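You operate a simulated robot arm through the tools that you are given. There is no shell and no other tool. Be economical: measure what you need, move in short steps, check, and stop when the job is done.

The job below is to be done with a simulated robot arm. You get a single attempt, and the scene is never put back.

JOB
Note the fine gauge's reading on the lower thumb wheel, then bleed it.
Fine: small red knob to OPEN till zero, wind the small blue knob fully out, red knob to SHUT.
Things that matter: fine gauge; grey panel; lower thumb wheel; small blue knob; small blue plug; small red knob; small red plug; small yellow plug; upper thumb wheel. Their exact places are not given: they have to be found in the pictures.

The check looks at the end state, three seconds after you hand in, the way a careful person would. Anything else that was tipped, shoved, dropped, spilled or broken makes it a failure.

ROBOT AND FRAMES
A 6-joint arm with a fingered hand, on a carriage that runs on a rail from [8, 1077] to [-8, -1063] (x, y) and turns from 2.67 to 8.482 rad about z. Base frame: it is fixed where the carriage stands at the start and does not move with it; the origin is on the floor, on the carriage's upright axis, x ahead of it, y to its left, z up; the surface under the hand at the start is at about z = 850. Units: mm, rad, N and s.
Its first joint turns from -2.897 to 2.897 rad. Places, roughly: fine gauge [800, -800, 1000]; grey panel [700, -800, 1000]; lower thumb wheel [800, -100, 900]; small blue knob [600, -700, 900]; small red knob [600, -900, 900]; upper thumb wheel [800, -100, 1000]. Payload 4 kg.
Tool frame: the origin (TCP) lies between the finger pads and is the grasp point; the fingertips stand 26 mm ahead of it; z points along the fingers, y is the line along which they close. The gripper opens to 132 mm. The gripper's body begins 73 mm behind the TCP. The gripper is a hand of 4 fingers: y runs from the thumb to the fingers, the wrist lies at [0, 0, -239] in the tool frame, and closing takes about 1.5 s.
Orientation is told as [roll, pitch, yaw] about the base's x, y, z axes, in that order, counted from this pose: with the fingers straight down and closing along the base's y, the tool's x points along the base's -x, its y along +y and its z along -z.

CONTROLS
- The arm moves only by the tool drive_tool. Its argument "plan" is a list of rows, each a list of 7 numbers: the finger opening in mm, from 0 to 132, then the shift along the tool's x, y, z in mm, then the turn, a rotation vector about the tool's x, y, z in degrees. In form: [[grip, tx, ty, tz, wx, wy, wz], ...]. A call has 1 to 10 rows; each row shifts and turns the commanded pose from where the row before left it, along the tool's axes as they then stand. Rows are played at 5 a second. More than 50 mm and 0.15 rad between two rows, or a gripper value outside its range, and nothing of the call is played. A pose out of reach is approached as far as the arm can. The call stops where the force on the tool passes 50 N (or 10 N more than at its start, if that is more) or the arm is blocked; 0.2 s more then pass. Each finger travels about 45 mm/s and halts on what it meets, pressing with about 21 N; the grip force reading is that of the motor and also rises with nothing between the fingers. The clock runs only during rows and for 0.2 s after the last one: add rows that do not move to give the fingers time. The reply holds the time, the measured pose of the TCP, the force on the tool along the base axes, the opening and the grip force, in the units named above and with some noise, with the torque about the TCP (base axes, N m) and any sound that the robot's microphone picked up, and new pictures: "show" is both (left out), scene, wrist or none.
- Cameras (640 x 400 px; columns grow to the right, rows downward): "scene" is now at [302.6, 124, 1340.1]; the picture's right is [-0.70, -0.71, 0.00], its down [-0.26, 0.25, -0.93] and it looks along [0.66, -0.65, -0.36] (base axes); focal length 274 px, centre (320, 200). "wrist" rides on the gripper at [68, 2, -97] in the tool frame; the picture's right is [-0.03, 1.00, 0.00], its down [-0.82, -0.02, -0.58] and it looks along [-0.58, -0.01, 0.82] (tool axes); focal length 270 px, centre (320, 200).
- lift_body(by): slides the trunk up (or, below 0, down) by that many mm; the arm and the scene camera ride with it, the base frame stays. It gives what a move gives, with no picture.
- roll_base(legs): drives the robot by 1 to 6 legs, each [ahead, left, turn to the left] in mm, mm and rad, along the robot's own axes; the way and the turn of a leg run together, so that a leg with both is an arc; at most 1500 mm and 3.142 rad a leg. The arm and the cameras ride along, it lands a little off, and it stops where it bumps. It keeps to its track: a leg is cut to what the track allows. It gives what a move gives, and a new picture of the scene camera.
- preshape(shape): the hand has 4 fingers and takes this shape, open, in about a second: jaw (thumb against the fingers, like two jaws); tri (thumb and two fingers); tip (a fingertip pinch); poke (one finger out to press); point (the index stretched); flat (the hand flat); cup (the hand cupped); fist (a fist). The gripper value then closes the fingers along that shape, each until it touches; the sizes above hold for jaw. It gives what a move gives, with no picture.
- turn_head(pan, tilt): turns the head with the scene camera to pan (to the left, within 2.496 rad either way) and tilt (down, from -0.506 to 1.204), counted from straight ahead of the robot. It gives what a move gives, and a new picture of the scene camera.
- probe_pixels(camera, pixels): there is no depth. For up to 12 entries [column, row, z] of the newest picture of that camera ("zoom" is the newest enlarged one), the place [x, y] in the base frame at which the ray of that pixel passes the height z, good to about 3 mm. The clock stands still meanwhile.
- inspect(camera, box): a new picture of the part [left, top, right, bottom] of that camera's present view, enlarged. The clock stands still meanwhile.
- finish_job(): hands the job in; it is judged then, once.

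Work in short steps. Measure before you move; look again where a grasp or a placing could have gone wrong, and mend it. You have 80 turns and 260 pictures in all, those below and enlarged ones among them. Open the gripper and draw the arm clear of the work before you hand the job in, unless the task says otherwise; then end with one line.

The tools are called after ">>>" as name(argument=value, ...) on one line, values as JSON. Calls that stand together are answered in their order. drive_tool: Moves the arm, as the interface text tells. Its arguments: {"type":"object","properties":{"plan":{"type":"array","items":{"type":"array","items":{"type":"number"}}},"show":{"type":"string","enum":["both","scene","wrist","none"]}},"required":["plan"]} The other tools are called the same way: lift_body (by) slides the trunk up or down; preshape (shape) gives the hand a shape; roll_base (legs) drives the base; turn_head (pan, tilt) turns the head that bears the scene camera; probe_pixels (camera, pixels) gives the place at which the rays of pixels pass given heights; inspect (camera, box) takes an enlarged picture of a part of a camera's view; finish_job () hands the job in.

At the start:

```text
time_s: 0.0
tcp_pos: [672.6, -327.3, 1208.3]
orientation: [-0.001, -0.001, 0.0]
ft_force: [-1.1, -0.2, 0.1]
moment: [0.0, 0.04, -0.01]
opening: 132.0
gripper_force: 0.0
shape: jaw
trunk travel left (down, up): [-325.0, 303.0]
robot x, y, heading: [0.3, -2.7, -0.0]
head pan, tilt: [-0.778, 0.372]
```

scene: 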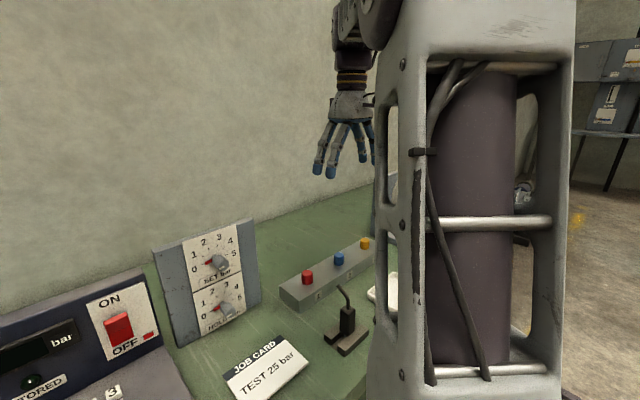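
wrist: 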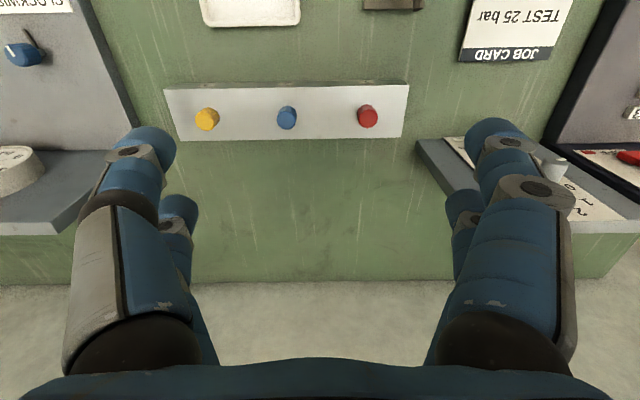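

The scene shows the two thumb wheels at (215,262) and (222,308). I turn the head further right to find the gauge and panel, after a close look at the wheels.

>>> inspect(camera="scene", box=[140, 210, 300, 350])

>>> turn_head(pan=-1.2, tilt=0.4)

>>> turn_head(pan=-0.2, tilt=0.6)

```text
2.86 times, centred on (220, 280) of scene
```

zoom: 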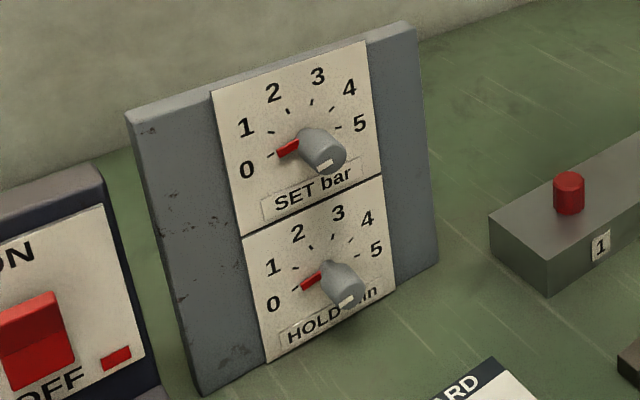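

```text
time_s: 0.9
tcp_pos: [673.9, -326.9, 1209.7]
orientation: [-0.001, 0.001, 0.001]
ft_force: [-0.8, -0.3, -0.1]
moment: [0.0, 0.01, -0.02]
opening: 132.0
gripper_force: 0.0
shape: jaw
trunk travel left (down, up): [-325.0, 303.0]
robot x, y, heading: [-2.3, 8.5, -0.003]
head pan, tilt: [-1.201, 0.4]
```

scene: 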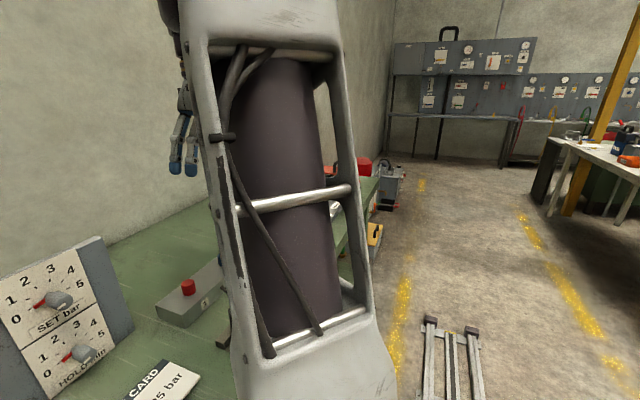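

```text
time_s: 2.1
tcp_pos: [672.9, -328.3, 1210.3]
orientation: [0.0, 0.0, 0.0]
ft_force: [-0.1, -0.2, 0.8]
moment: [0.0, 0.01, -0.03]
opening: 131.8
gripper_force: 0.0
shape: jaw
trunk travel left (down, up): [-325.0, 303.0]
robot x, y, heading: [3.2, 0.2, 0.008]
head pan, tilt: [-0.201, 0.6]
```

scene: 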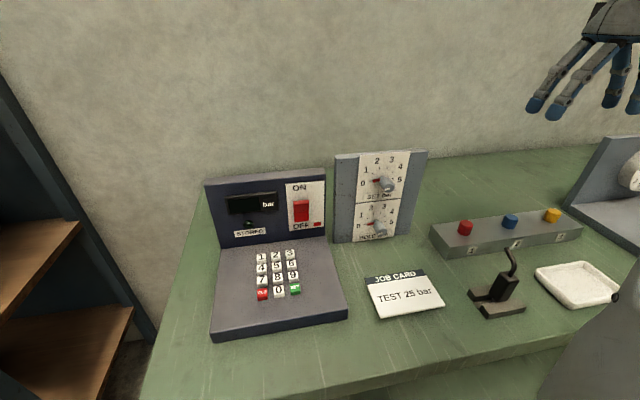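

The wheel panel (SET upper, HOLD lower) stands with its dials facing the robot. Now roll right along the rail for a view of the gauge panel.

>>> roll_base(legs=[[0, -500, 0]])

>>> turn_head(pan=-0.3, tilt=0.6)

```text
time_s: 5.1
tcp_pos: [671.4, -816.0, 1209.7]
orientation: [0.001, 0.0, 0.002]
ft_force: [0.4, 0.8, 0.2]
moment: [-0.01, -0.02, -0.02]
opening: 131.8
gripper_force: 0.2
shape: jaw
trunk travel left (down, up): [-325.0, 303.0]
robot x, y, heading: [-6.1, -495.6, 0.005]
head pan, tilt: [-0.201, 0.6]
```

scene: 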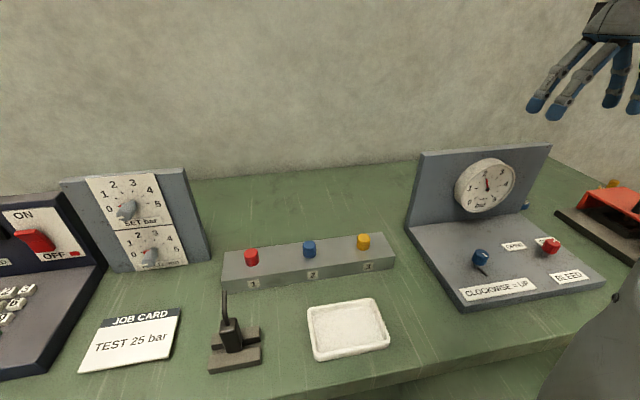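

```text
time_s: 5.7
tcp_pos: [671.7, -815.7, 1210.4]
orientation: [-0.001, 0.001, 0.004]
ft_force: [0.2, -0.8, -0.3]
moment: [-0.01, -0.01, -0.01]
opening: 131.8
gripper_force: 0.0
shape: jaw
trunk travel left (down, up): [-325.0, 303.0]
robot x, y, heading: [-3.0, -494.2, 0.001]
head pan, tilt: [-0.3, 0.6]
```

scene: 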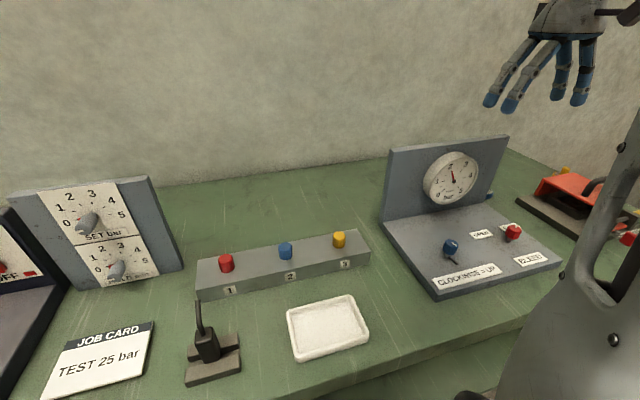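

The panel with gauge, blue knob (450,247) and red knob (513,232) is in view. I zoom on both.

>>> inspect(camera="scene", box=[415, 145, 485, 210])

>>> inspect(camera="scene", box=[400, 200, 580, 310])

>>> inspect(camera="wrist", box=[0, 0, 640, 400])

```text
6.15 times, centred on (450, 178) of scene
```

zoom: 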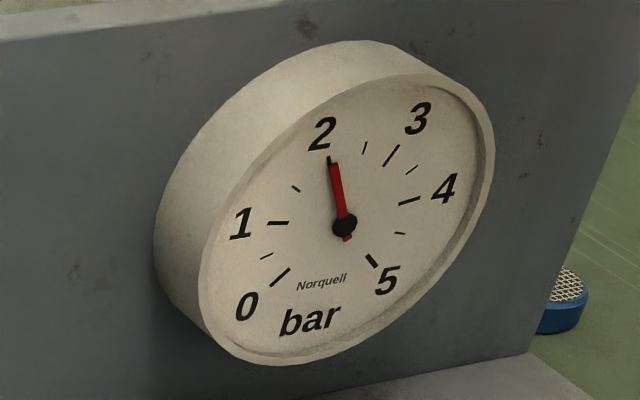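

```text
3.56 times, centred on (490, 255) of scene
```

zoom: 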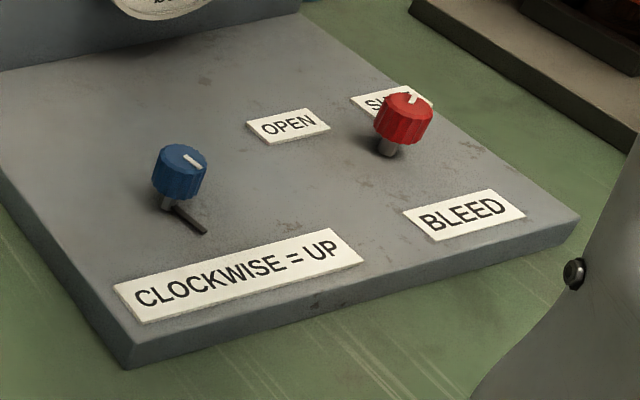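

```text
1.00 times, centred on (320, 200) of wrist (not enlarged: the box is as wide or as high as the picture)
```

zoom: 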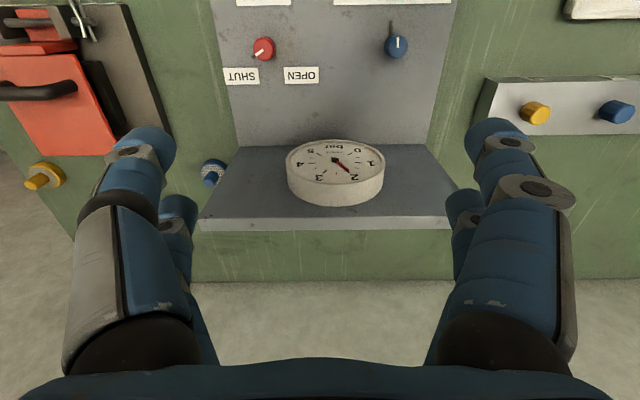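

Reading appears to be about 2 bar, but at a slant. I roll to be squarely in front of the gauge.

>>> roll_base(legs=[[0, -430, 0]])

>>> turn_head(pan=0.0, tilt=0.6)

```text
time_s: 8.3
tcp_pos: [665.5, -1249.1, 1210.8]
orientation: [0.002, 0.002, -0.004]
ft_force: [0.0, -0.2, -0.2]
moment: [-0.01, -0.01, -0.01]
opening: 131.9
gripper_force: 0.1
shape: jaw
trunk travel left (down, up): [-325.0, 303.0]
robot x, y, heading: [-5.4, -917.8, -0.001]
head pan, tilt: [-0.3, 0.6]
```

scene: 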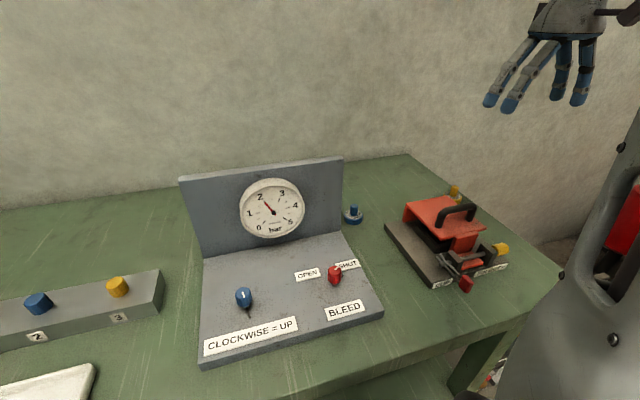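

```text
time_s: 9.2
tcp_pos: [666.4, -1249.5, 1210.2]
orientation: [0.0, 0.001, -0.004]
ft_force: [0.0, -0.3, 0.7]
moment: [0.0, 0.02, -0.02]
opening: 132.0
gripper_force: 0.1
shape: jaw
trunk travel left (down, up): [-325.0, 303.0]
robot x, y, heading: [-8.5, -919.0, -0.007]
head pan, tilt: [0.0, 0.6]
```

scene: 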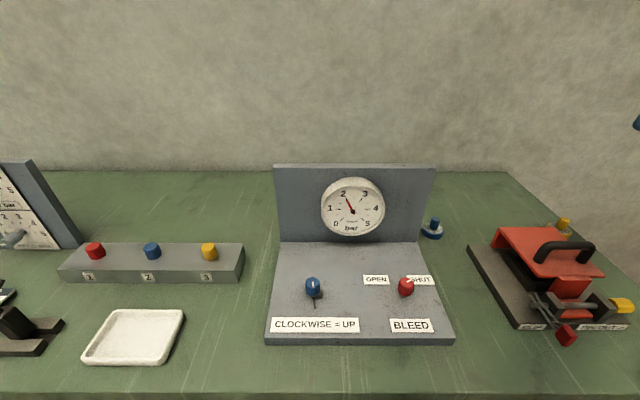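

Now frontal; zoom onto the gauge and onto the knobs.

>>> inspect(camera="scene", box=[312, 170, 392, 242])

>>> inspect(camera="scene", box=[260, 240, 460, 350])

>>> probe_pixels(camera="scene", pixels=[[313, 284, 920], [406, 284, 920], [270, 345, 850], [454, 345, 850], [280, 242, 870], [420, 242, 870], [275, 167, 1030], [313, 308, 880], [406, 292, 900]])

```text
5.56 times, centred on (352, 206) of scene
```

zoom: 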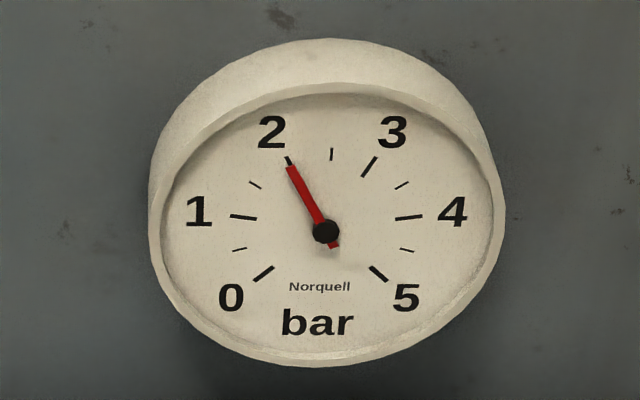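

```text
3.20 times, centred on (360, 295) of scene
```

zoom: 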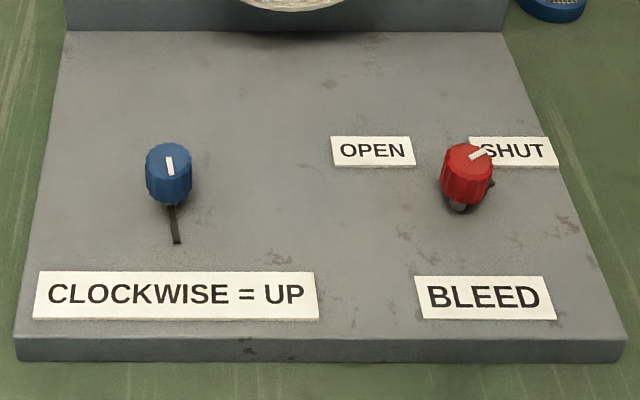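

```text
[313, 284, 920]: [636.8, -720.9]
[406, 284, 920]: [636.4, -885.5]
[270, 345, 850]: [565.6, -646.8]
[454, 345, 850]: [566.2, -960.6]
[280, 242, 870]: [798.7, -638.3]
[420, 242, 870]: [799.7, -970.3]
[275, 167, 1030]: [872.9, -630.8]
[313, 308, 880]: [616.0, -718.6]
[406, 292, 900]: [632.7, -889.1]
```

Gauge reads 2.0 bar. Blue knob near (637,-721), red near (636,-886). Now roll to the wheels and look squarely at them.

>>> roll_base(legs=[[0, 650, 0]])

>>> inspect(camera="scene", box=[200, 130, 440, 280])

```text
time_s: 12.8
tcp_pos: [670.2, -602.4, 1208.9]
orientation: [0.0, 0.0, -0.005]
ft_force: [-0.3, 0.2, 0.3]
moment: [0.02, 0.03, -0.02]
opening: 132.2
gripper_force: 0.1
shape: jaw
trunk travel left (down, up): [-325.0, 303.0]
robot x, y, heading: [-2.6, -272.4, -0.005]
head pan, tilt: [0.0, 0.6]
```

scene: 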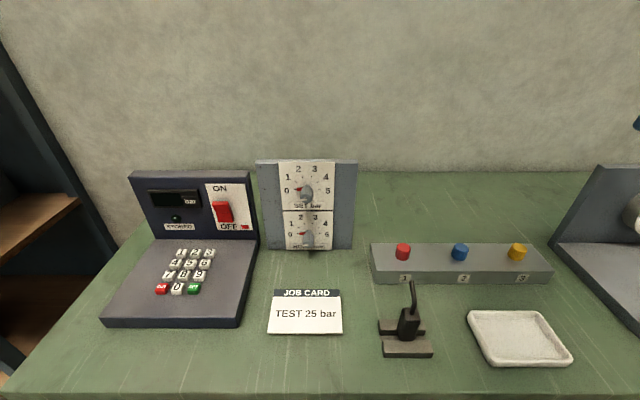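

```text
2.67 times, centred on (320, 205) of scene
```

zoom: 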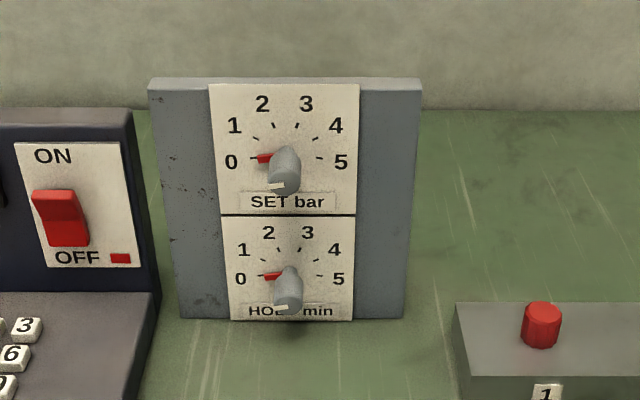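

The lower wheel's pointer is at 0 (9 o'clock); 36° per unit, so 2.0 is 72° clockwise. I measure panel and knob positions.

>>> probe_pixels(camera="zoom", pixels=[[182, 318, 850], [404, 318, 850], [150, 80, 1030], [420, 80, 1030], [288, 276, 900], [288, 276, 880], [288, 302, 900], [288, 302, 880], [284, 188, 980], [284, 158, 980], [230, 318, 850], [330, 279, 900]])

>>> inspect(camera="scene", box=[275, 200, 345, 258])

```text
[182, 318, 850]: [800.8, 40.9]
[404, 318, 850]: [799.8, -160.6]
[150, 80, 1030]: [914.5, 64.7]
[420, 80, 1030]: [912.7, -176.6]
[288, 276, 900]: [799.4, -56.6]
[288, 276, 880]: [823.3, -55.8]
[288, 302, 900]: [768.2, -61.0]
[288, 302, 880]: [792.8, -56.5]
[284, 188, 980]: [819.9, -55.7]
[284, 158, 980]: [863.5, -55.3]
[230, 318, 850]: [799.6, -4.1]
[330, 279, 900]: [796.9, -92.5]
```

```text
6.90 times, centred on (310, 229) of scene
```

zoom: 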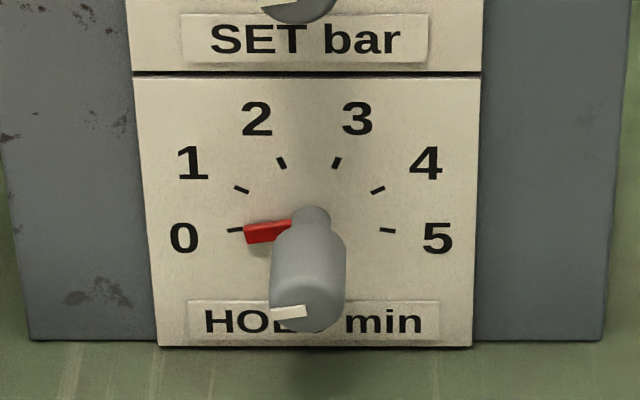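

Knob axis is at about y=-58, z=899, running from the face x≈800 to x≈766, about 25 mm across. I try the tip pinch shape and look at the hand.

>>> preshape(shape="tip")

>>> turn_head(pan=-0.75, tilt=0.2)

>>> drive_tool(plan=[[40, 0, 0, 0, 0, 0, 0], [20, 0, 0, 0, 0, 0, 0], [20, 0, 0, 0, 0, 0, 0], [20, 0, 0, 0, 0, 0, 0], [20, 0, 0, 0, 0, 0, 0], [20, 0, 0, 0, 0, 0, 0], [20, 0, 0, 0, 0, 0, 0], [20, 0, 0, 0, 0, 0, 0]])

```text
time_s: 13.7
tcp_pos: [669.3, -601.6, 1209.6]
orientation: [0.001, 0.001, -0.006]
ft_force: [-0.7, 0.1, 0.5]
moment: [0.01, -0.02, 0.02]
opening: 132.0
gripper_force: 0.1
shape: tip
trunk travel left (down, up): [-325.0, 303.0]
robot x, y, heading: [-4.8, -272.0, -0.006]
head pan, tilt: [0.0, 0.6]
```

```text
time_s: 14.8
tcp_pos: [670.0, -601.4, 1210.3]
orientation: [0.001, 0.0, -0.005]
ft_force: [0.5, 0.7, -0.8]
moment: [0.01, -0.02, 0.0]
opening: 132.0
gripper_force: 0.0
shape: tip
trunk travel left (down, up): [-325.0, 303.0]
robot x, y, heading: [-2.8, -270.8, -0.006]
head pan, tilt: [-0.75, 0.201]
```

scene: 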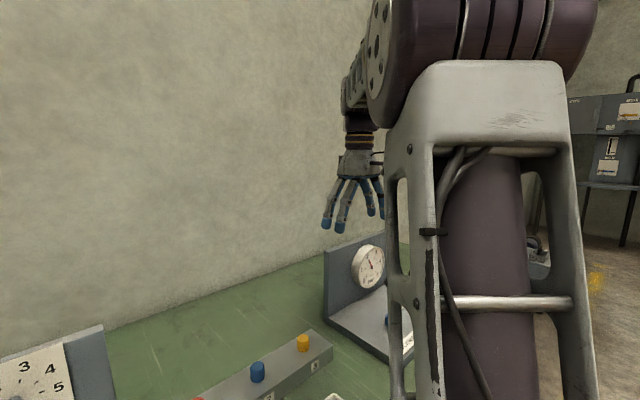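

```text
time_s: 16.6
tcp_pos: [670.0, -601.6, 1209.8]
orientation: [0.001, 0.002, -0.004]
ft_force: [0.2, 0.1, 0.3]
moment: [0.01, -0.02, -0.03]
opening: 20.6
gripper_force: 0.0
shape: tip
trunk travel left (down, up): [-325.0, 303.0]
robot x, y, heading: [0.3, -269.6, -0.01]
head pan, tilt: [-0.75, 0.201]
```

scene: 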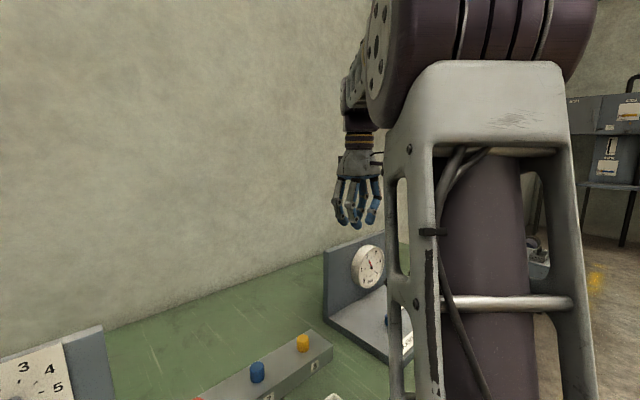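
wrist: 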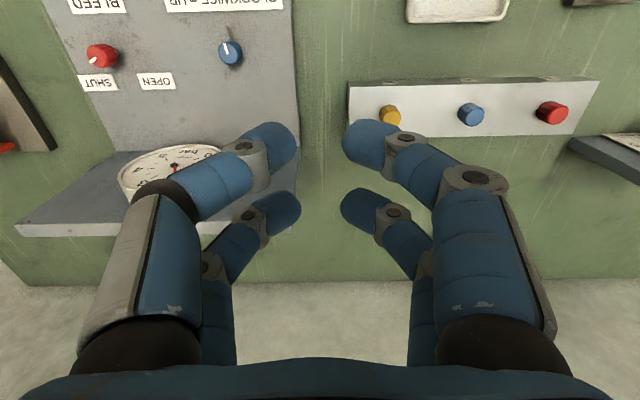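

The hand has two finger pairs, spread in tool x. I roll left so the arm lies just right of the wheel, with the hand still high, reopening the jaw.

>>> roll_base(legs=[[0, 370, 0]])

>>> preshape(shape="tri")

>>> turn_head(pan=-0.5, tilt=0.5)

>>> inspect(camera="wrist", box=[0, 0, 640, 400])

```text
time_s: 18.9
tcp_pos: [672.6, -231.6, 1209.5]
orientation: [0.0, 0.0, -0.006]
ft_force: [0.8, 0.5, 0.5]
moment: [-0.03, -0.01, 0.0]
opening: 20.3
gripper_force: 0.0
shape: tip
trunk travel left (down, up): [-325.0, 303.0]
robot x, y, heading: [-2.0, 103.3, -0.005]
head pan, tilt: [-0.75, 0.201]
```

scene: 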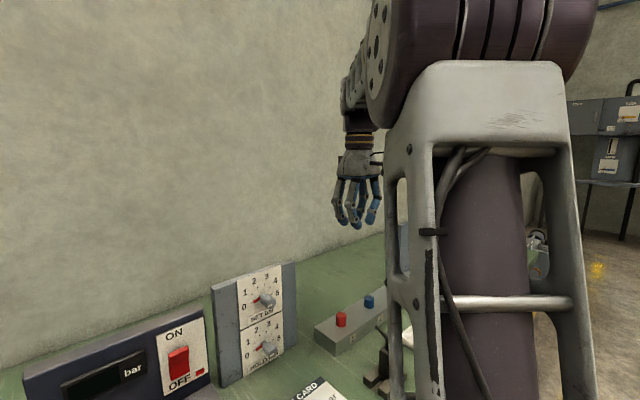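

```text
time_s: 19.8
tcp_pos: [673.3, -231.7, 1209.5]
orientation: [0.001, 0.001, -0.005]
ft_force: [-0.3, -0.4, -0.1]
moment: [0.01, -0.04, 0.01]
opening: 132.0
gripper_force: 0.0
shape: tri
trunk travel left (down, up): [-325.0, 303.0]
robot x, y, heading: [-1.3, 95.0, -0.008]
head pan, tilt: [-0.75, 0.201]
```

```text
time_s: 20.6
tcp_pos: [671.8, -230.8, 1210.2]
orientation: [0.0, 0.0, -0.005]
ft_force: [-0.3, -0.2, -0.3]
moment: [0.01, -0.01, 0.01]
opening: 132.0
gripper_force: 0.1
shape: tri
trunk travel left (down, up): [-325.0, 303.0]
robot x, y, heading: [6.5, 98.2, -0.007]
head pan, tilt: [-0.499, 0.499]
```

scene: 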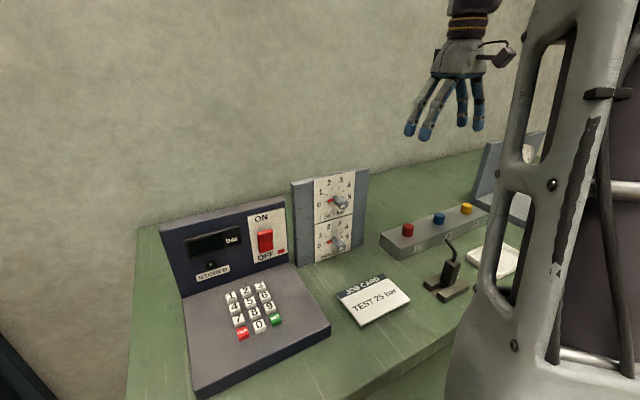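

```text
1.00 times, centred on (320, 200) of wrist (not enlarged: the box is as wide or as high as the picture)
```

zoom: 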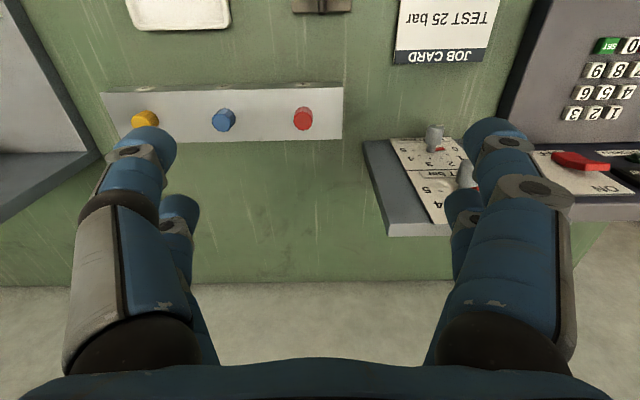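

Set jaw, then pitch the tool 60° so it points forward and 30° down, in place up high.

>>> preshape(shape="jaw")

>>> drive_tool(plan=[[60, 0, 0, 0, 0, -7.5, 0], [60, 0, 0, 0, 0, -7.5, 0], [60, 0, 0, 0, 0, -7.5, 0], [60, 0, 0, 0, 0, -7.5, 0], [60, 0, 0, 0, 0, -7.5, 0], [60, 0, 0, 0, 0, -7.5, 0], [60, 0, 0, 0, 0, -7.5, 0], [60, 0, 0, 0, 0, -7.5, 0]])

```text
time_s: 21.5
tcp_pos: [673.7, -230.8, 1210.1]
orientation: [0.0, 0.0, -0.005]
ft_force: [0.5, 0.0, 0.4]
moment: [-0.02, -0.01, -0.04]
opening: 131.9
gripper_force: 0.1
shape: jaw
trunk travel left (down, up): [-325.0, 303.0]
robot x, y, heading: [2.7, 100.8, -0.008]
head pan, tilt: [-0.499, 0.499]
```

```text
time_s: 23.3
tcp_pos: [705.5, -210.4, 1269.6]
orientation: [0.027, -1.023, -0.04]
ft_force: [-0.2, 0.3, -0.6]
moment: [-0.03, 0.02, 0.0]
opening: 60.5
gripper_force: 0.1
shape: jaw
out of reach, approached as far as the arm can: row 7, 8
trunk travel left (down, up): [-325.0, 303.0]
robot x, y, heading: [0.4, 100.6, -0.004]
head pan, tilt: [-0.499, 0.499]
```

scene: 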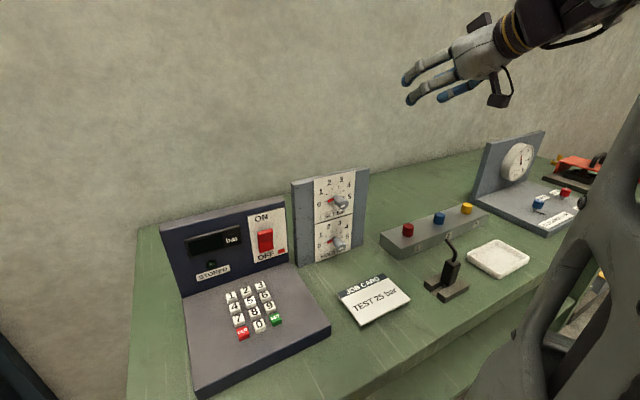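
wrist: 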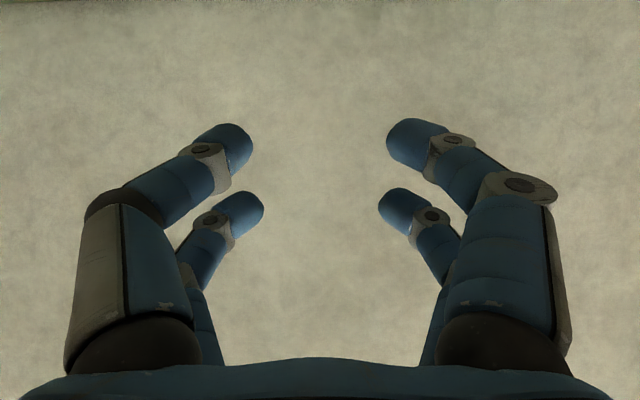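

Out of reach that close and high; I lower the trunk by 250 so the shoulder suits the lower pose.

>>> lift_body(by=-230)

>>> drive_tool(plan=[[60, 0, 0, 20, 0, 0, 0], [60, 0, 0, 0, 0, 0, 0]])

```text
time_s: 25.7
tcp_pos: [703.3, -210.7, 1040.0]
orientation: [0.024, -1.021, -0.038]
ft_force: [0.2, -0.5, 0.2]
moment: [-0.02, -0.01, 0.0]
opening: 60.6
gripper_force: 0.2
shape: jaw
trunk travel left (down, up): [-95.0, 533.0]
robot x, y, heading: [-0.4, 97.4, -0.004]
head pan, tilt: [-0.499, 0.499]
```

```text
time_s: 26.3
tcp_pos: [721.6, -211.3, 1030.3]
orientation: [0.026, -1.02, -0.044]
ft_force: [1.0, -0.4, 0.2]
moment: [-0.01, 0.01, 0.02]
opening: 60.8
gripper_force: 0.0
shape: jaw
trunk travel left (down, up): [-95.0, 533.0]
robot x, y, heading: [-4.1, 99.6, -0.006]
head pan, tilt: [-0.499, 0.499]
```

scene: 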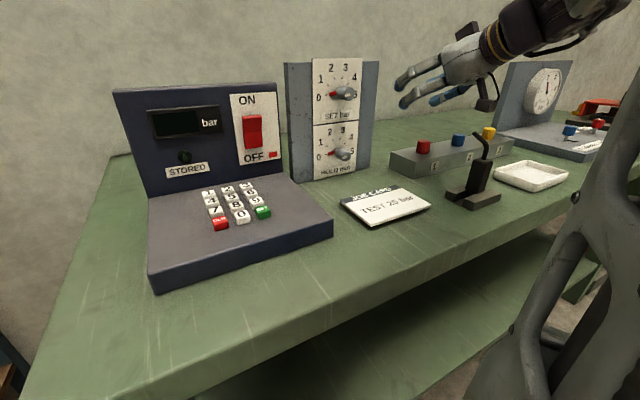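
wrist: 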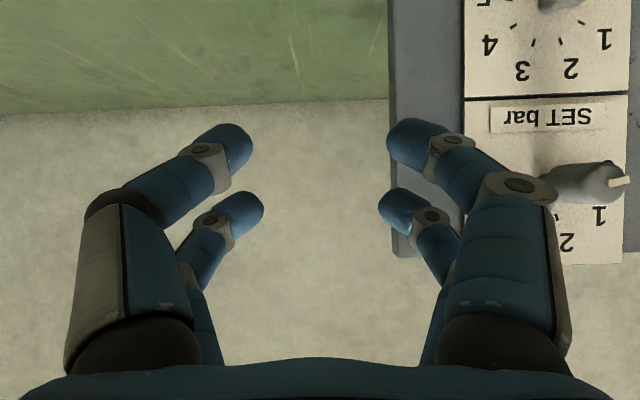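

Commanded pose follows the actual one. Retreat 35 mm, move 150 left, then look before lowering.

>>> drive_tool(plan=[[60, 18.3, 0, -29.9, 0, 0, 0], [60, 0, 50, 0, 0, 0, 0], [60, 0, 50, 0, 0, 0, 0], [60, 0, 50, 0, 0, 0, 0], [60, 31, 0, 19, 0, 0, 0], [60, 31, 0, 19, 0, 0, 0], [60, 0, 0, 0, 0, 0, 0]])

```text
time_s: 28.1
tcp_pos: [705.3, -66.6, 929.0]
orientation: [0.124, -0.942, -0.123]
ft_force: [0.5, 1.0, -0.2]
moment: [0.02, 0.0, 0.0]
opening: 60.5
gripper_force: 0.1
shape: jaw
out of reach, approached as far as the arm can: row 1
trunk travel left (down, up): [-95.0, 533.0]
robot x, y, heading: [5.6, 98.0, -0.002]
head pan, tilt: [-0.499, 0.499]
stopped in row 7: the arm was blocked; the commanded pose is now the measured one
```

scene: 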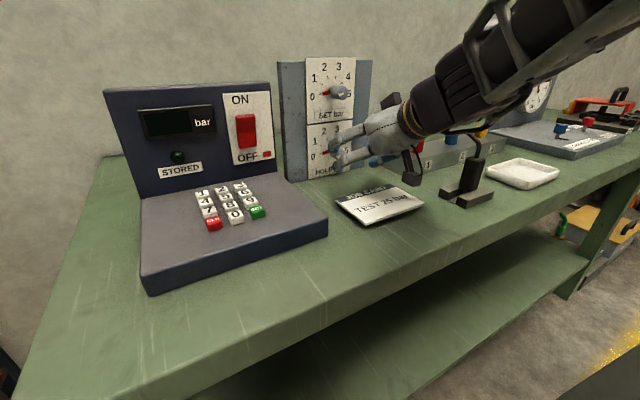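
wrist: 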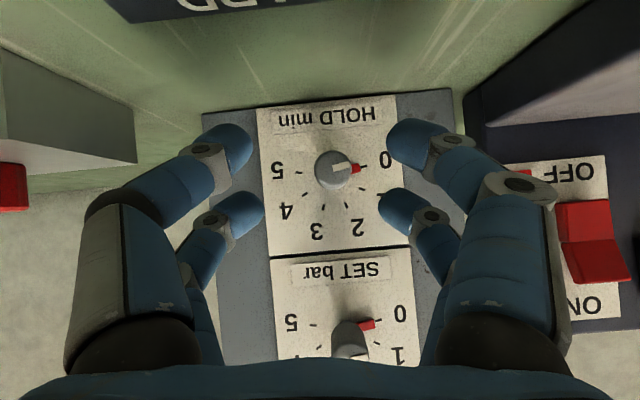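

The knob is seen at (334,166), pointer exactly at 0; no contact force. I advance along the tool part of the way, centring on the knob.

>>> drive_tool(plan=[[60, -3, 4, 18, 0, 0, 0], [60, -3, 3, 17, 0, 0, 0], [60, 0, 0, 0, 0, 0, 0]])

```text
time_s: 28.9
tcp_pos: [737.0, -59.1, 912.2]
orientation: [0.125, -0.939, -0.124]
ft_force: [-0.5, -0.1, -0.4]
moment: [0.0, -0.02, 0.01]
opening: 60.5
gripper_force: 0.1
shape: jaw
trunk travel left (down, up): [-95.0, 533.0]
robot x, y, heading: [-3.1, 97.4, -0.011]
head pan, tilt: [-0.499, 0.499]
```

scene: 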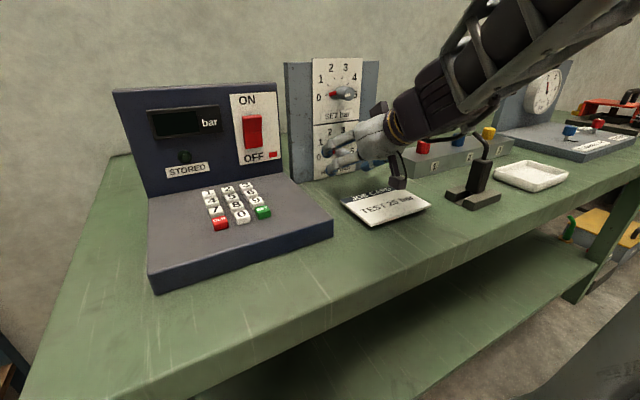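
wrist: 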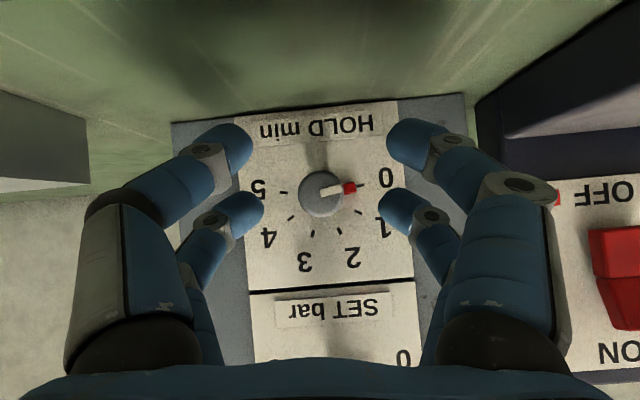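

The knob front is centred at (320,194). Advance 18 mm further onto the knob, then close.

>>> drive_tool(plan=[[60, -4, 0, 9, 0, 0, 0], [60, -4, 0, 9, 0, 0, 0], [60, 0, 0, 0, 0, 0, 0]], show="wrist")

>>> drive_tool(plan=[[0, 0, 0, 0, 0, 0, 0], [0, 0, 0, 0, 0, 0, 0], [0, 0, 0, 0, 0, 0, 0], [0, 0, 0, 0, 0, 0, 0], [0, 0, 0, 0, 0, 0, 0]])

```text
time_s: 29.7
tcp_pos: [756.8, -59.0, 911.0]
orientation: [0.123, -0.938, -0.124]
ft_force: [-0.2, 0.4, -0.6]
moment: [0.02, -0.01, 0.02]
opening: 60.5
gripper_force: 0.0
shape: jaw
trunk travel left (down, up): [-95.0, 533.0]
robot x, y, heading: [-0.2, 100.6, -0.007]
head pan, tilt: [-0.499, 0.499]
```

wrist: 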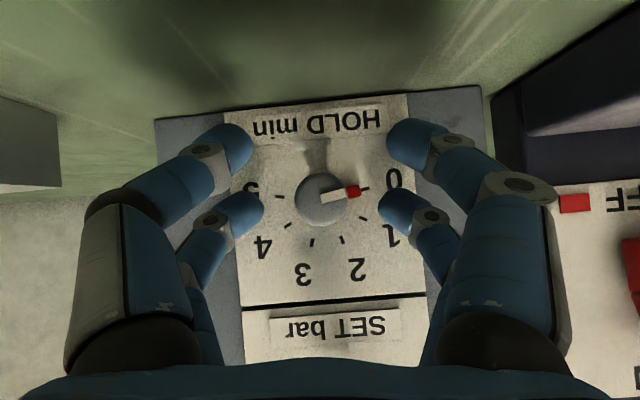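

```text
time_s: 30.9
tcp_pos: [756.8, -60.2, 910.8]
orientation: [0.122, -0.938, -0.123]
ft_force: [4.1, -1.9, 4.3]
moment: [-0.02, -0.08, -0.03]
opening: 0.0
gripper_force: 21.0
shape: jaw
trunk travel left (down, up): [-95.0, 533.0]
robot x, y, heading: [3.7, 99.2, -0.003]
head pan, tilt: [-0.499, 0.499]
```

scene: 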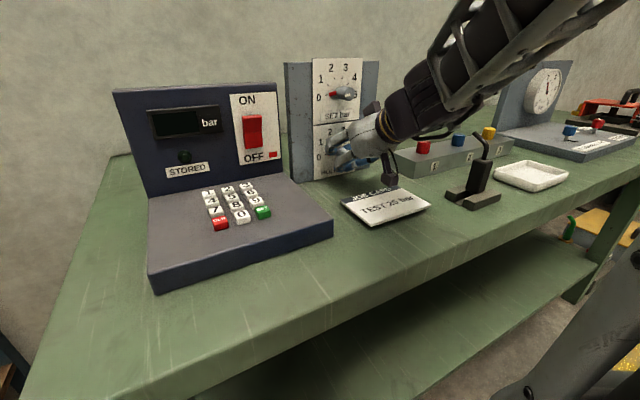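
wrist: 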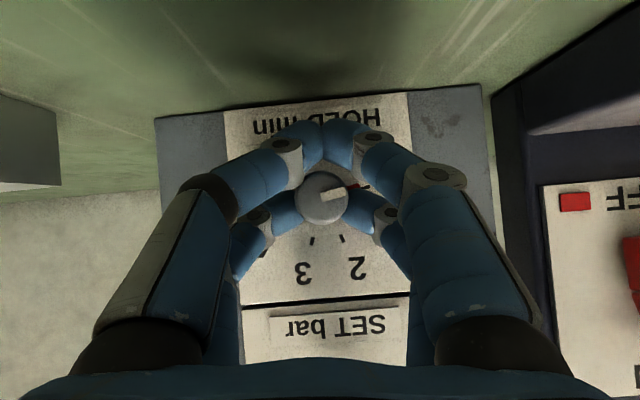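

The far pair grips the knob's sides while the near pair meets beneath it. I try a small clockwise turn about the knob's axis (16°) and watch the mark.

>>> drive_tool(plan=[[0, 0, 0, 0, -3.5, 0.14, 4.87], [0, 0, 0, 0, -3.5, 0.14, 4.87], [0, 0, 0, 0, -3.5, 0.14, 4.87], [0, 0, 0, 0, 0, 0, 0]], show="wrist")

```text
time_s: 31.9
tcp_pos: [757.1, -60.9, 909.8]
orientation: [0.606, -0.844, -0.501]
ft_force: [5.4, -3.2, 14.3]
moment: [0.0, -0.34, -0.08]
opening: 0.0
gripper_force: 21.2
shape: jaw
trunk travel left (down, up): [-95.0, 533.0]
robot x, y, heading: [4.6, 100.4, -0.004]
head pan, tilt: [-0.499, 0.499]
```

wrist: 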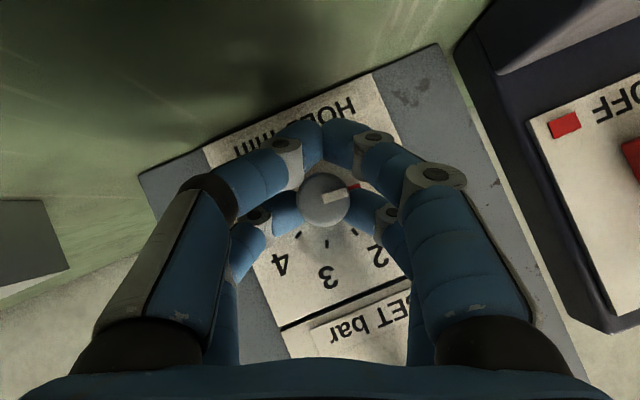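

The knob turned with the hand (mark fixed in the wrist view). I turn 24° more, then look.

>>> drive_tool(plan=[[0, 0, 0, 0, -3.5, 0.14, 4.87], [0, 0, 0, 0, -3.5, 0.14, 4.87], [0, 0, 0, 0, -3.5, 0.14, 4.87], [0, 0, 0, 0, -3.5, 0.14, 4.87], [0, 0, 0, 0, 0, 0, 0]])

```text
time_s: 33.1
tcp_pos: [756.4, -60.2, 909.4]
orientation: [1.047, -0.584, -0.795]
ft_force: [7.5, -8.5, 12.1]
moment: [0.03, -0.2, -0.18]
opening: 0.0
gripper_force: 21.2
shape: jaw
trunk travel left (down, up): [-95.0, 533.0]
robot x, y, heading: [4.7, 102.2, -0.006]
head pan, tilt: [-0.499, 0.499]
```

scene: 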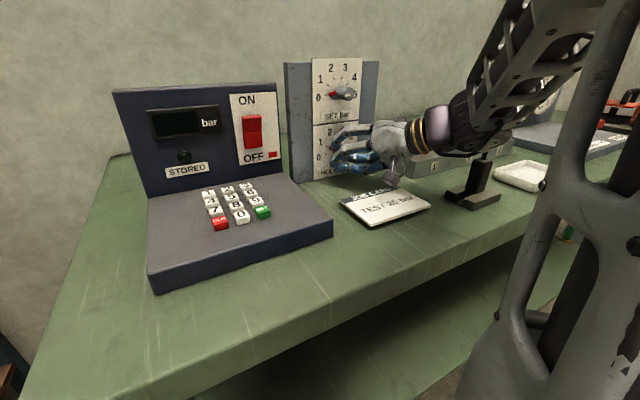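
wrist: 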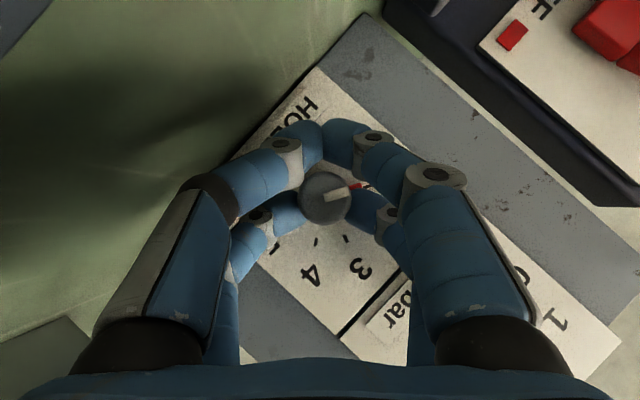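

42° done and the forearm nears the plugs, so I open, turn the hand back 48°, and look at the dial.

>>> drive_tool(plan=[[60, 0, 0, 0, 0, 0, 0], [60, 0, 0, 0, 0, 0, 0], [60, 0, 0, 0, 0, 0, 0], [60, 0, 0, 0, 0, 0, 0], [60, 0, 0, 0, 0, 0, 0]], show="none")

>>> drive_tool(plan=[[60, 0, 0, 0, 3.5, -0.14, -4.87], [60, 0, 0, 0, 3.5, -0.14, -4.87], [60, 0, 0, 0, 3.5, -0.14, -4.87], [60, 0, 0, 0, 3.5, -0.14, -4.87], [60, 0, 0, 0, 3.5, -0.14, -4.87], [60, 0, 0, 0, 3.5, -0.14, -4.87], [60, 0, 0, 0, 3.5, -0.14, -4.87], [60, 0, 0, 0, 0, 0, 0]], show="wrist")

>>> inspect(camera="wrist", box=[210, 90, 430, 320])

```text
time_s: 34.3
tcp_pos: [757.3, -59.9, 910.0]
orientation: [1.045, -0.585, -0.794]
ft_force: [0.2, 0.0, -0.4]
moment: [0.01, 0.0, 0.01]
opening: 59.8
gripper_force: 0.1
shape: jaw
trunk travel left (down, up): [-95.0, 533.0]
robot x, y, heading: [2.4, 96.2, -0.006]
head pan, tilt: [-0.499, 0.499]
```

```text
time_s: 36.1
tcp_pos: [757.5, -58.8, 910.6]
orientation: [0.124, -0.938, -0.122]
ft_force: [0.0, -0.2, -0.4]
moment: [-0.01, 0.02, 0.03]
opening: 59.7
gripper_force: 0.0
shape: jaw
trunk travel left (down, up): [-95.0, 533.0]
robot x, y, heading: [1.3, 100.1, -0.006]
head pan, tilt: [-0.499, 0.499]
```

wrist: 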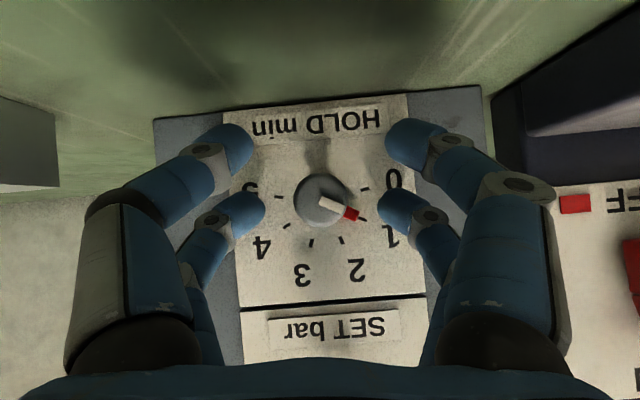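

```text
1.74 times, centred on (320, 205) of wrist
```

zoom: 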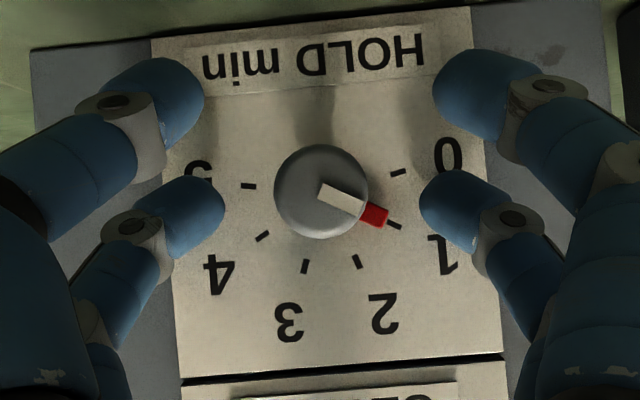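

The pointer now stands at about 1.0. Regrip and turn about 39° more, then release and check.

>>> drive_tool(plan=[[0, 0, 0, 0, 0, 0, 0], [0, 0, 0, 0, 0, 0, 0], [0, 0, 0, 0, 0, 0, 0], [0, 0, 0, 0, 0, 0, 0], [0, 0, 0, 0, 0, 0, 0], [0, 0, 0, 0, 0, 0, 0]], show="none")

>>> drive_tool(plan=[[0, 0, 0, 0, -3.5, 0.14, 4.87], [0, 0, 0, 0, -3.5, 0.14, 4.87], [0, 0, 0, 0, -3.5, 0.14, 4.87], [0, 0, 0, 0, -3.5, 0.14, 4.87], [0, 0, 0, 0, -3.5, 0.14, 4.87], [0, 0, 0, 0, -3.5, 0.14, 4.87], [0, 0, 0, 0, -1.5, 0.06, 2.1], [0, 0, 0, 0, 0, 0, 0]], show="wrist")

>>> drive_tool(plan=[[60, 0, 0, 0, 0, 0, 0], [60, 0, 0, 0, 0, 0, 0], [60, 0, 0, 0, 0, 0, 0], [60, 0, 0, 0, 0, 0, 0], [60, 0, 0, 0, 0, 0, 0]], show="none")

>>> drive_tool(plan=[[60, 0, 0, 0, 3.5, -0.14, -4.87], [60, 0, 0, 0, 3.5, -0.14, -4.87], [60, 0, 0, 0, 3.5, -0.14, -4.87], [60, 0, 0, 0, 3.5, -0.14, -4.87], [60, 0, 0, 0, 3.5, -0.14, -4.87], [60, 0, 0, 0, 3.5, -0.14, -4.87], [60, 0, 0, 0, 1.5, -0.06, -2.1], [60, 0, 0, 0, 0, 0, 0]], show="wrist")

>>> inspect(camera="wrist", box=[210, 90, 430, 320])

```text
time_s: 37.5
tcp_pos: [758.5, -58.3, 910.2]
orientation: [0.124, -0.938, -0.124]
ft_force: [8.6, -0.6, 1.4]
moment: [-0.03, 0.01, -0.03]
opening: 0.0
gripper_force: 20.8
shape: jaw
trunk travel left (down, up): [-95.0, 533.0]
robot x, y, heading: [0.4, 98.3, -0.007]
head pan, tilt: [-0.499, 0.499]
```

```text
time_s: 39.3
tcp_pos: [756.2, -59.9, 910.1]
orientation: [0.995, -0.625, -0.767]
ft_force: [10.7, -1.3, 7.9]
moment: [0.01, -0.18, -0.04]
opening: 0.0
gripper_force: 20.8
shape: jaw
trunk travel left (down, up): [-95.0, 533.0]
robot x, y, heading: [1.2, 98.3, -0.007]
head pan, tilt: [-0.499, 0.499]
```

wrist: 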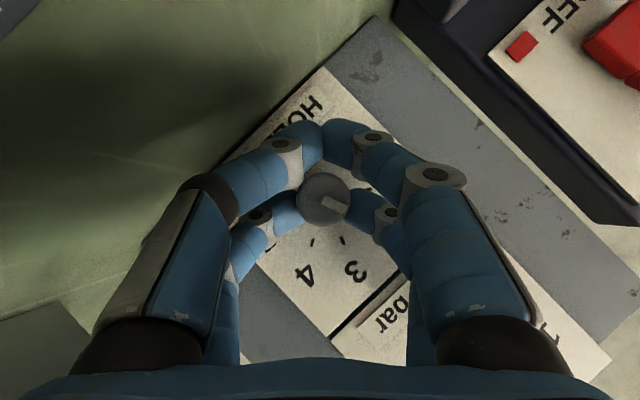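

```text
time_s: 40.5
tcp_pos: [755.6, -60.5, 908.8]
orientation: [0.994, -0.626, -0.765]
ft_force: [-0.1, 0.5, 1.1]
moment: [0.02, 0.01, 0.03]
opening: 59.5
gripper_force: 0.0
shape: jaw
trunk travel left (down, up): [-95.0, 533.0]
robot x, y, heading: [0.1, 101.7, -0.009]
head pan, tilt: [-0.499, 0.499]
```

```text
time_s: 42.3
tcp_pos: [756.6, -57.0, 911.0]
orientation: [0.122, -0.937, -0.12]
ft_force: [-0.9, -0.7, 1.4]
moment: [-0.01, 0.02, -0.03]
opening: 59.6
gripper_force: 0.1
shape: jaw
trunk travel left (down, up): [-95.0, 533.0]
robot x, y, heading: [2.8, 99.2, -0.007]
head pan, tilt: [-0.499, 0.499]
```

wrist: 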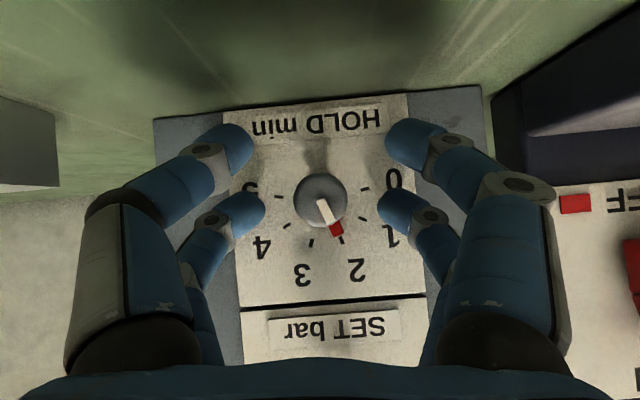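

```text
1.74 times, centred on (320, 205) of wrist
```

zoom: 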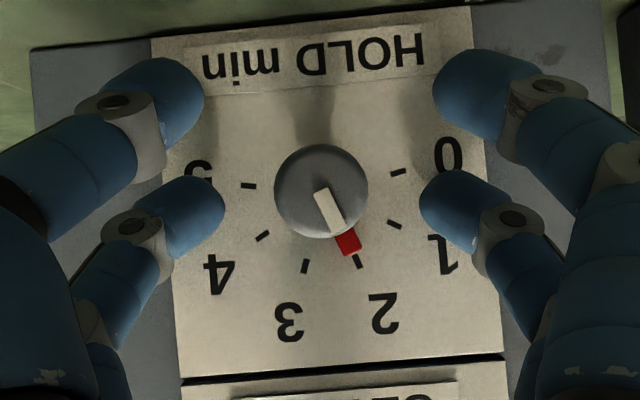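

Pointer lies on tick 2 (marker (348,243), tick (357,261) along the same ray). I back out along the tool and then raise the trunk.

>>> drive_tool(plan=[[60, 0, 0, -20, 0, 0, 0], [60, 0, 0, -20, 0, 0, 0], [60, 0, 0, -20, 0, 0, 0], [60, 0, 0, -15, 0, 0, 0], [60, 0, 0, 0, 0, 0, 0]])

```text
time_s: 43.5
tcp_pos: [697.8, -60.7, 953.7]
orientation: [0.124, -0.942, -0.123]
ft_force: [0.1, -0.3, 0.0]
moment: [-0.03, 0.02, 0.02]
opening: 59.8
gripper_force: 0.1
shape: jaw
trunk travel left (down, up): [-95.0, 533.0]
robot x, y, heading: [2.7, 101.3, -0.004]
head pan, tilt: [-0.499, 0.499]
```

scene: 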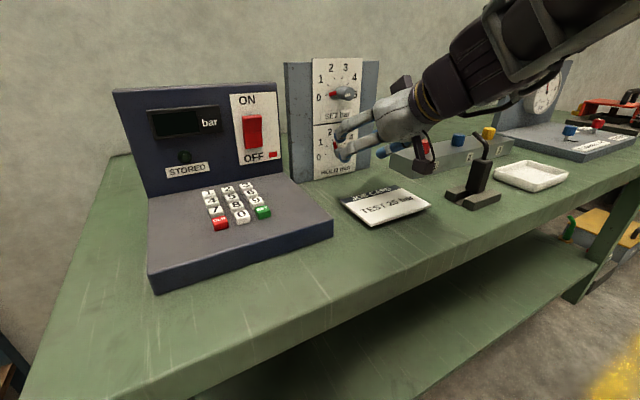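
wrist: 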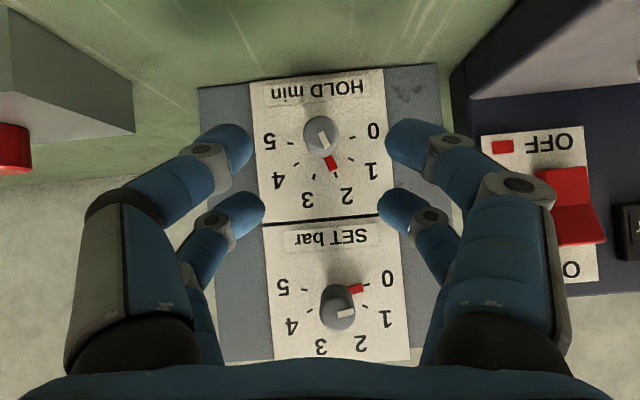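

Clear of the knob. I zoom to confirm the dial, then raise the trunk.

>>> inspect(camera="wrist", box=[250, 80, 390, 215])

>>> lift_body(by=230)

>>> drive_tool(plan=[[60, 0, 0, 0, 0, 7, 0], [60, 0, 0, 0, 0, 7, 0], [60, 0, 0, 0, 0, 7, 0], [60, 0, 0, 0, 0, 7, 0], [60, 0, 0, 0, 0, 7, 0], [60, 0, 0, 0, 0, 7, 0], [60, 0, 0, 0, 0, 7, 0], [60, 0, 0, 0, 0, 5, 0]])

```text
2.96 times, centred on (320, 148) of wrist
```

zoom: 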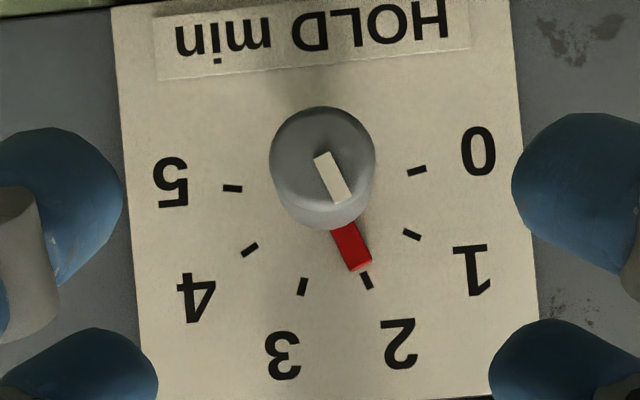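

```text
time_s: 46.0
tcp_pos: [694.4, -61.4, 1184.9]
orientation: [0.123, -0.942, -0.125]
ft_force: [-0.4, -0.9, 0.0]
moment: [0.02, 0.02, 0.0]
opening: 59.7
gripper_force: 0.0
shape: jaw
trunk travel left (down, up): [-325.0, 303.0]
robot x, y, heading: [0.9, 97.7, -0.008]
head pan, tilt: [-0.499, 0.499]
```

```text
time_s: 47.8
tcp_pos: [696.4, -61.2, 1183.5]
orientation: [0.072, -0.002, -0.024]
ft_force: [0.1, -0.1, 0.2]
moment: [0.01, -0.02, 0.0]
opening: 59.9
gripper_force: 0.1
shape: jaw
trunk travel left (down, up): [-325.0, 303.0]
robot x, y, heading: [0.2, 97.8, -0.007]
head pan, tilt: [-0.499, 0.499]
```

scene: 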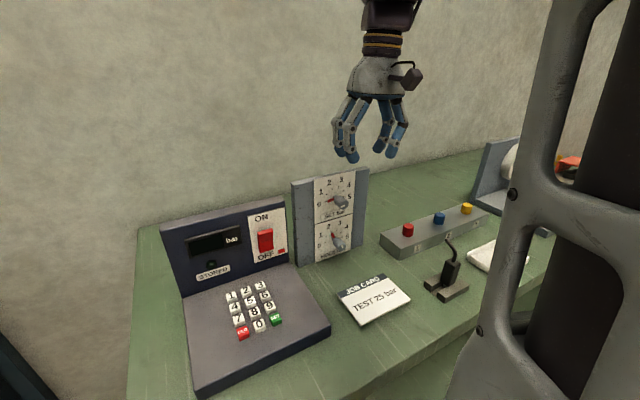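
wrist: 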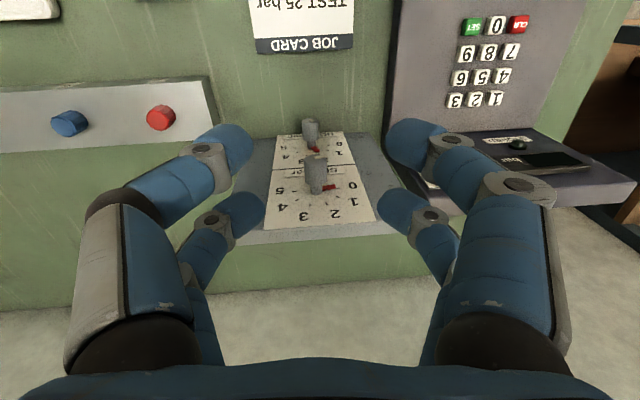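

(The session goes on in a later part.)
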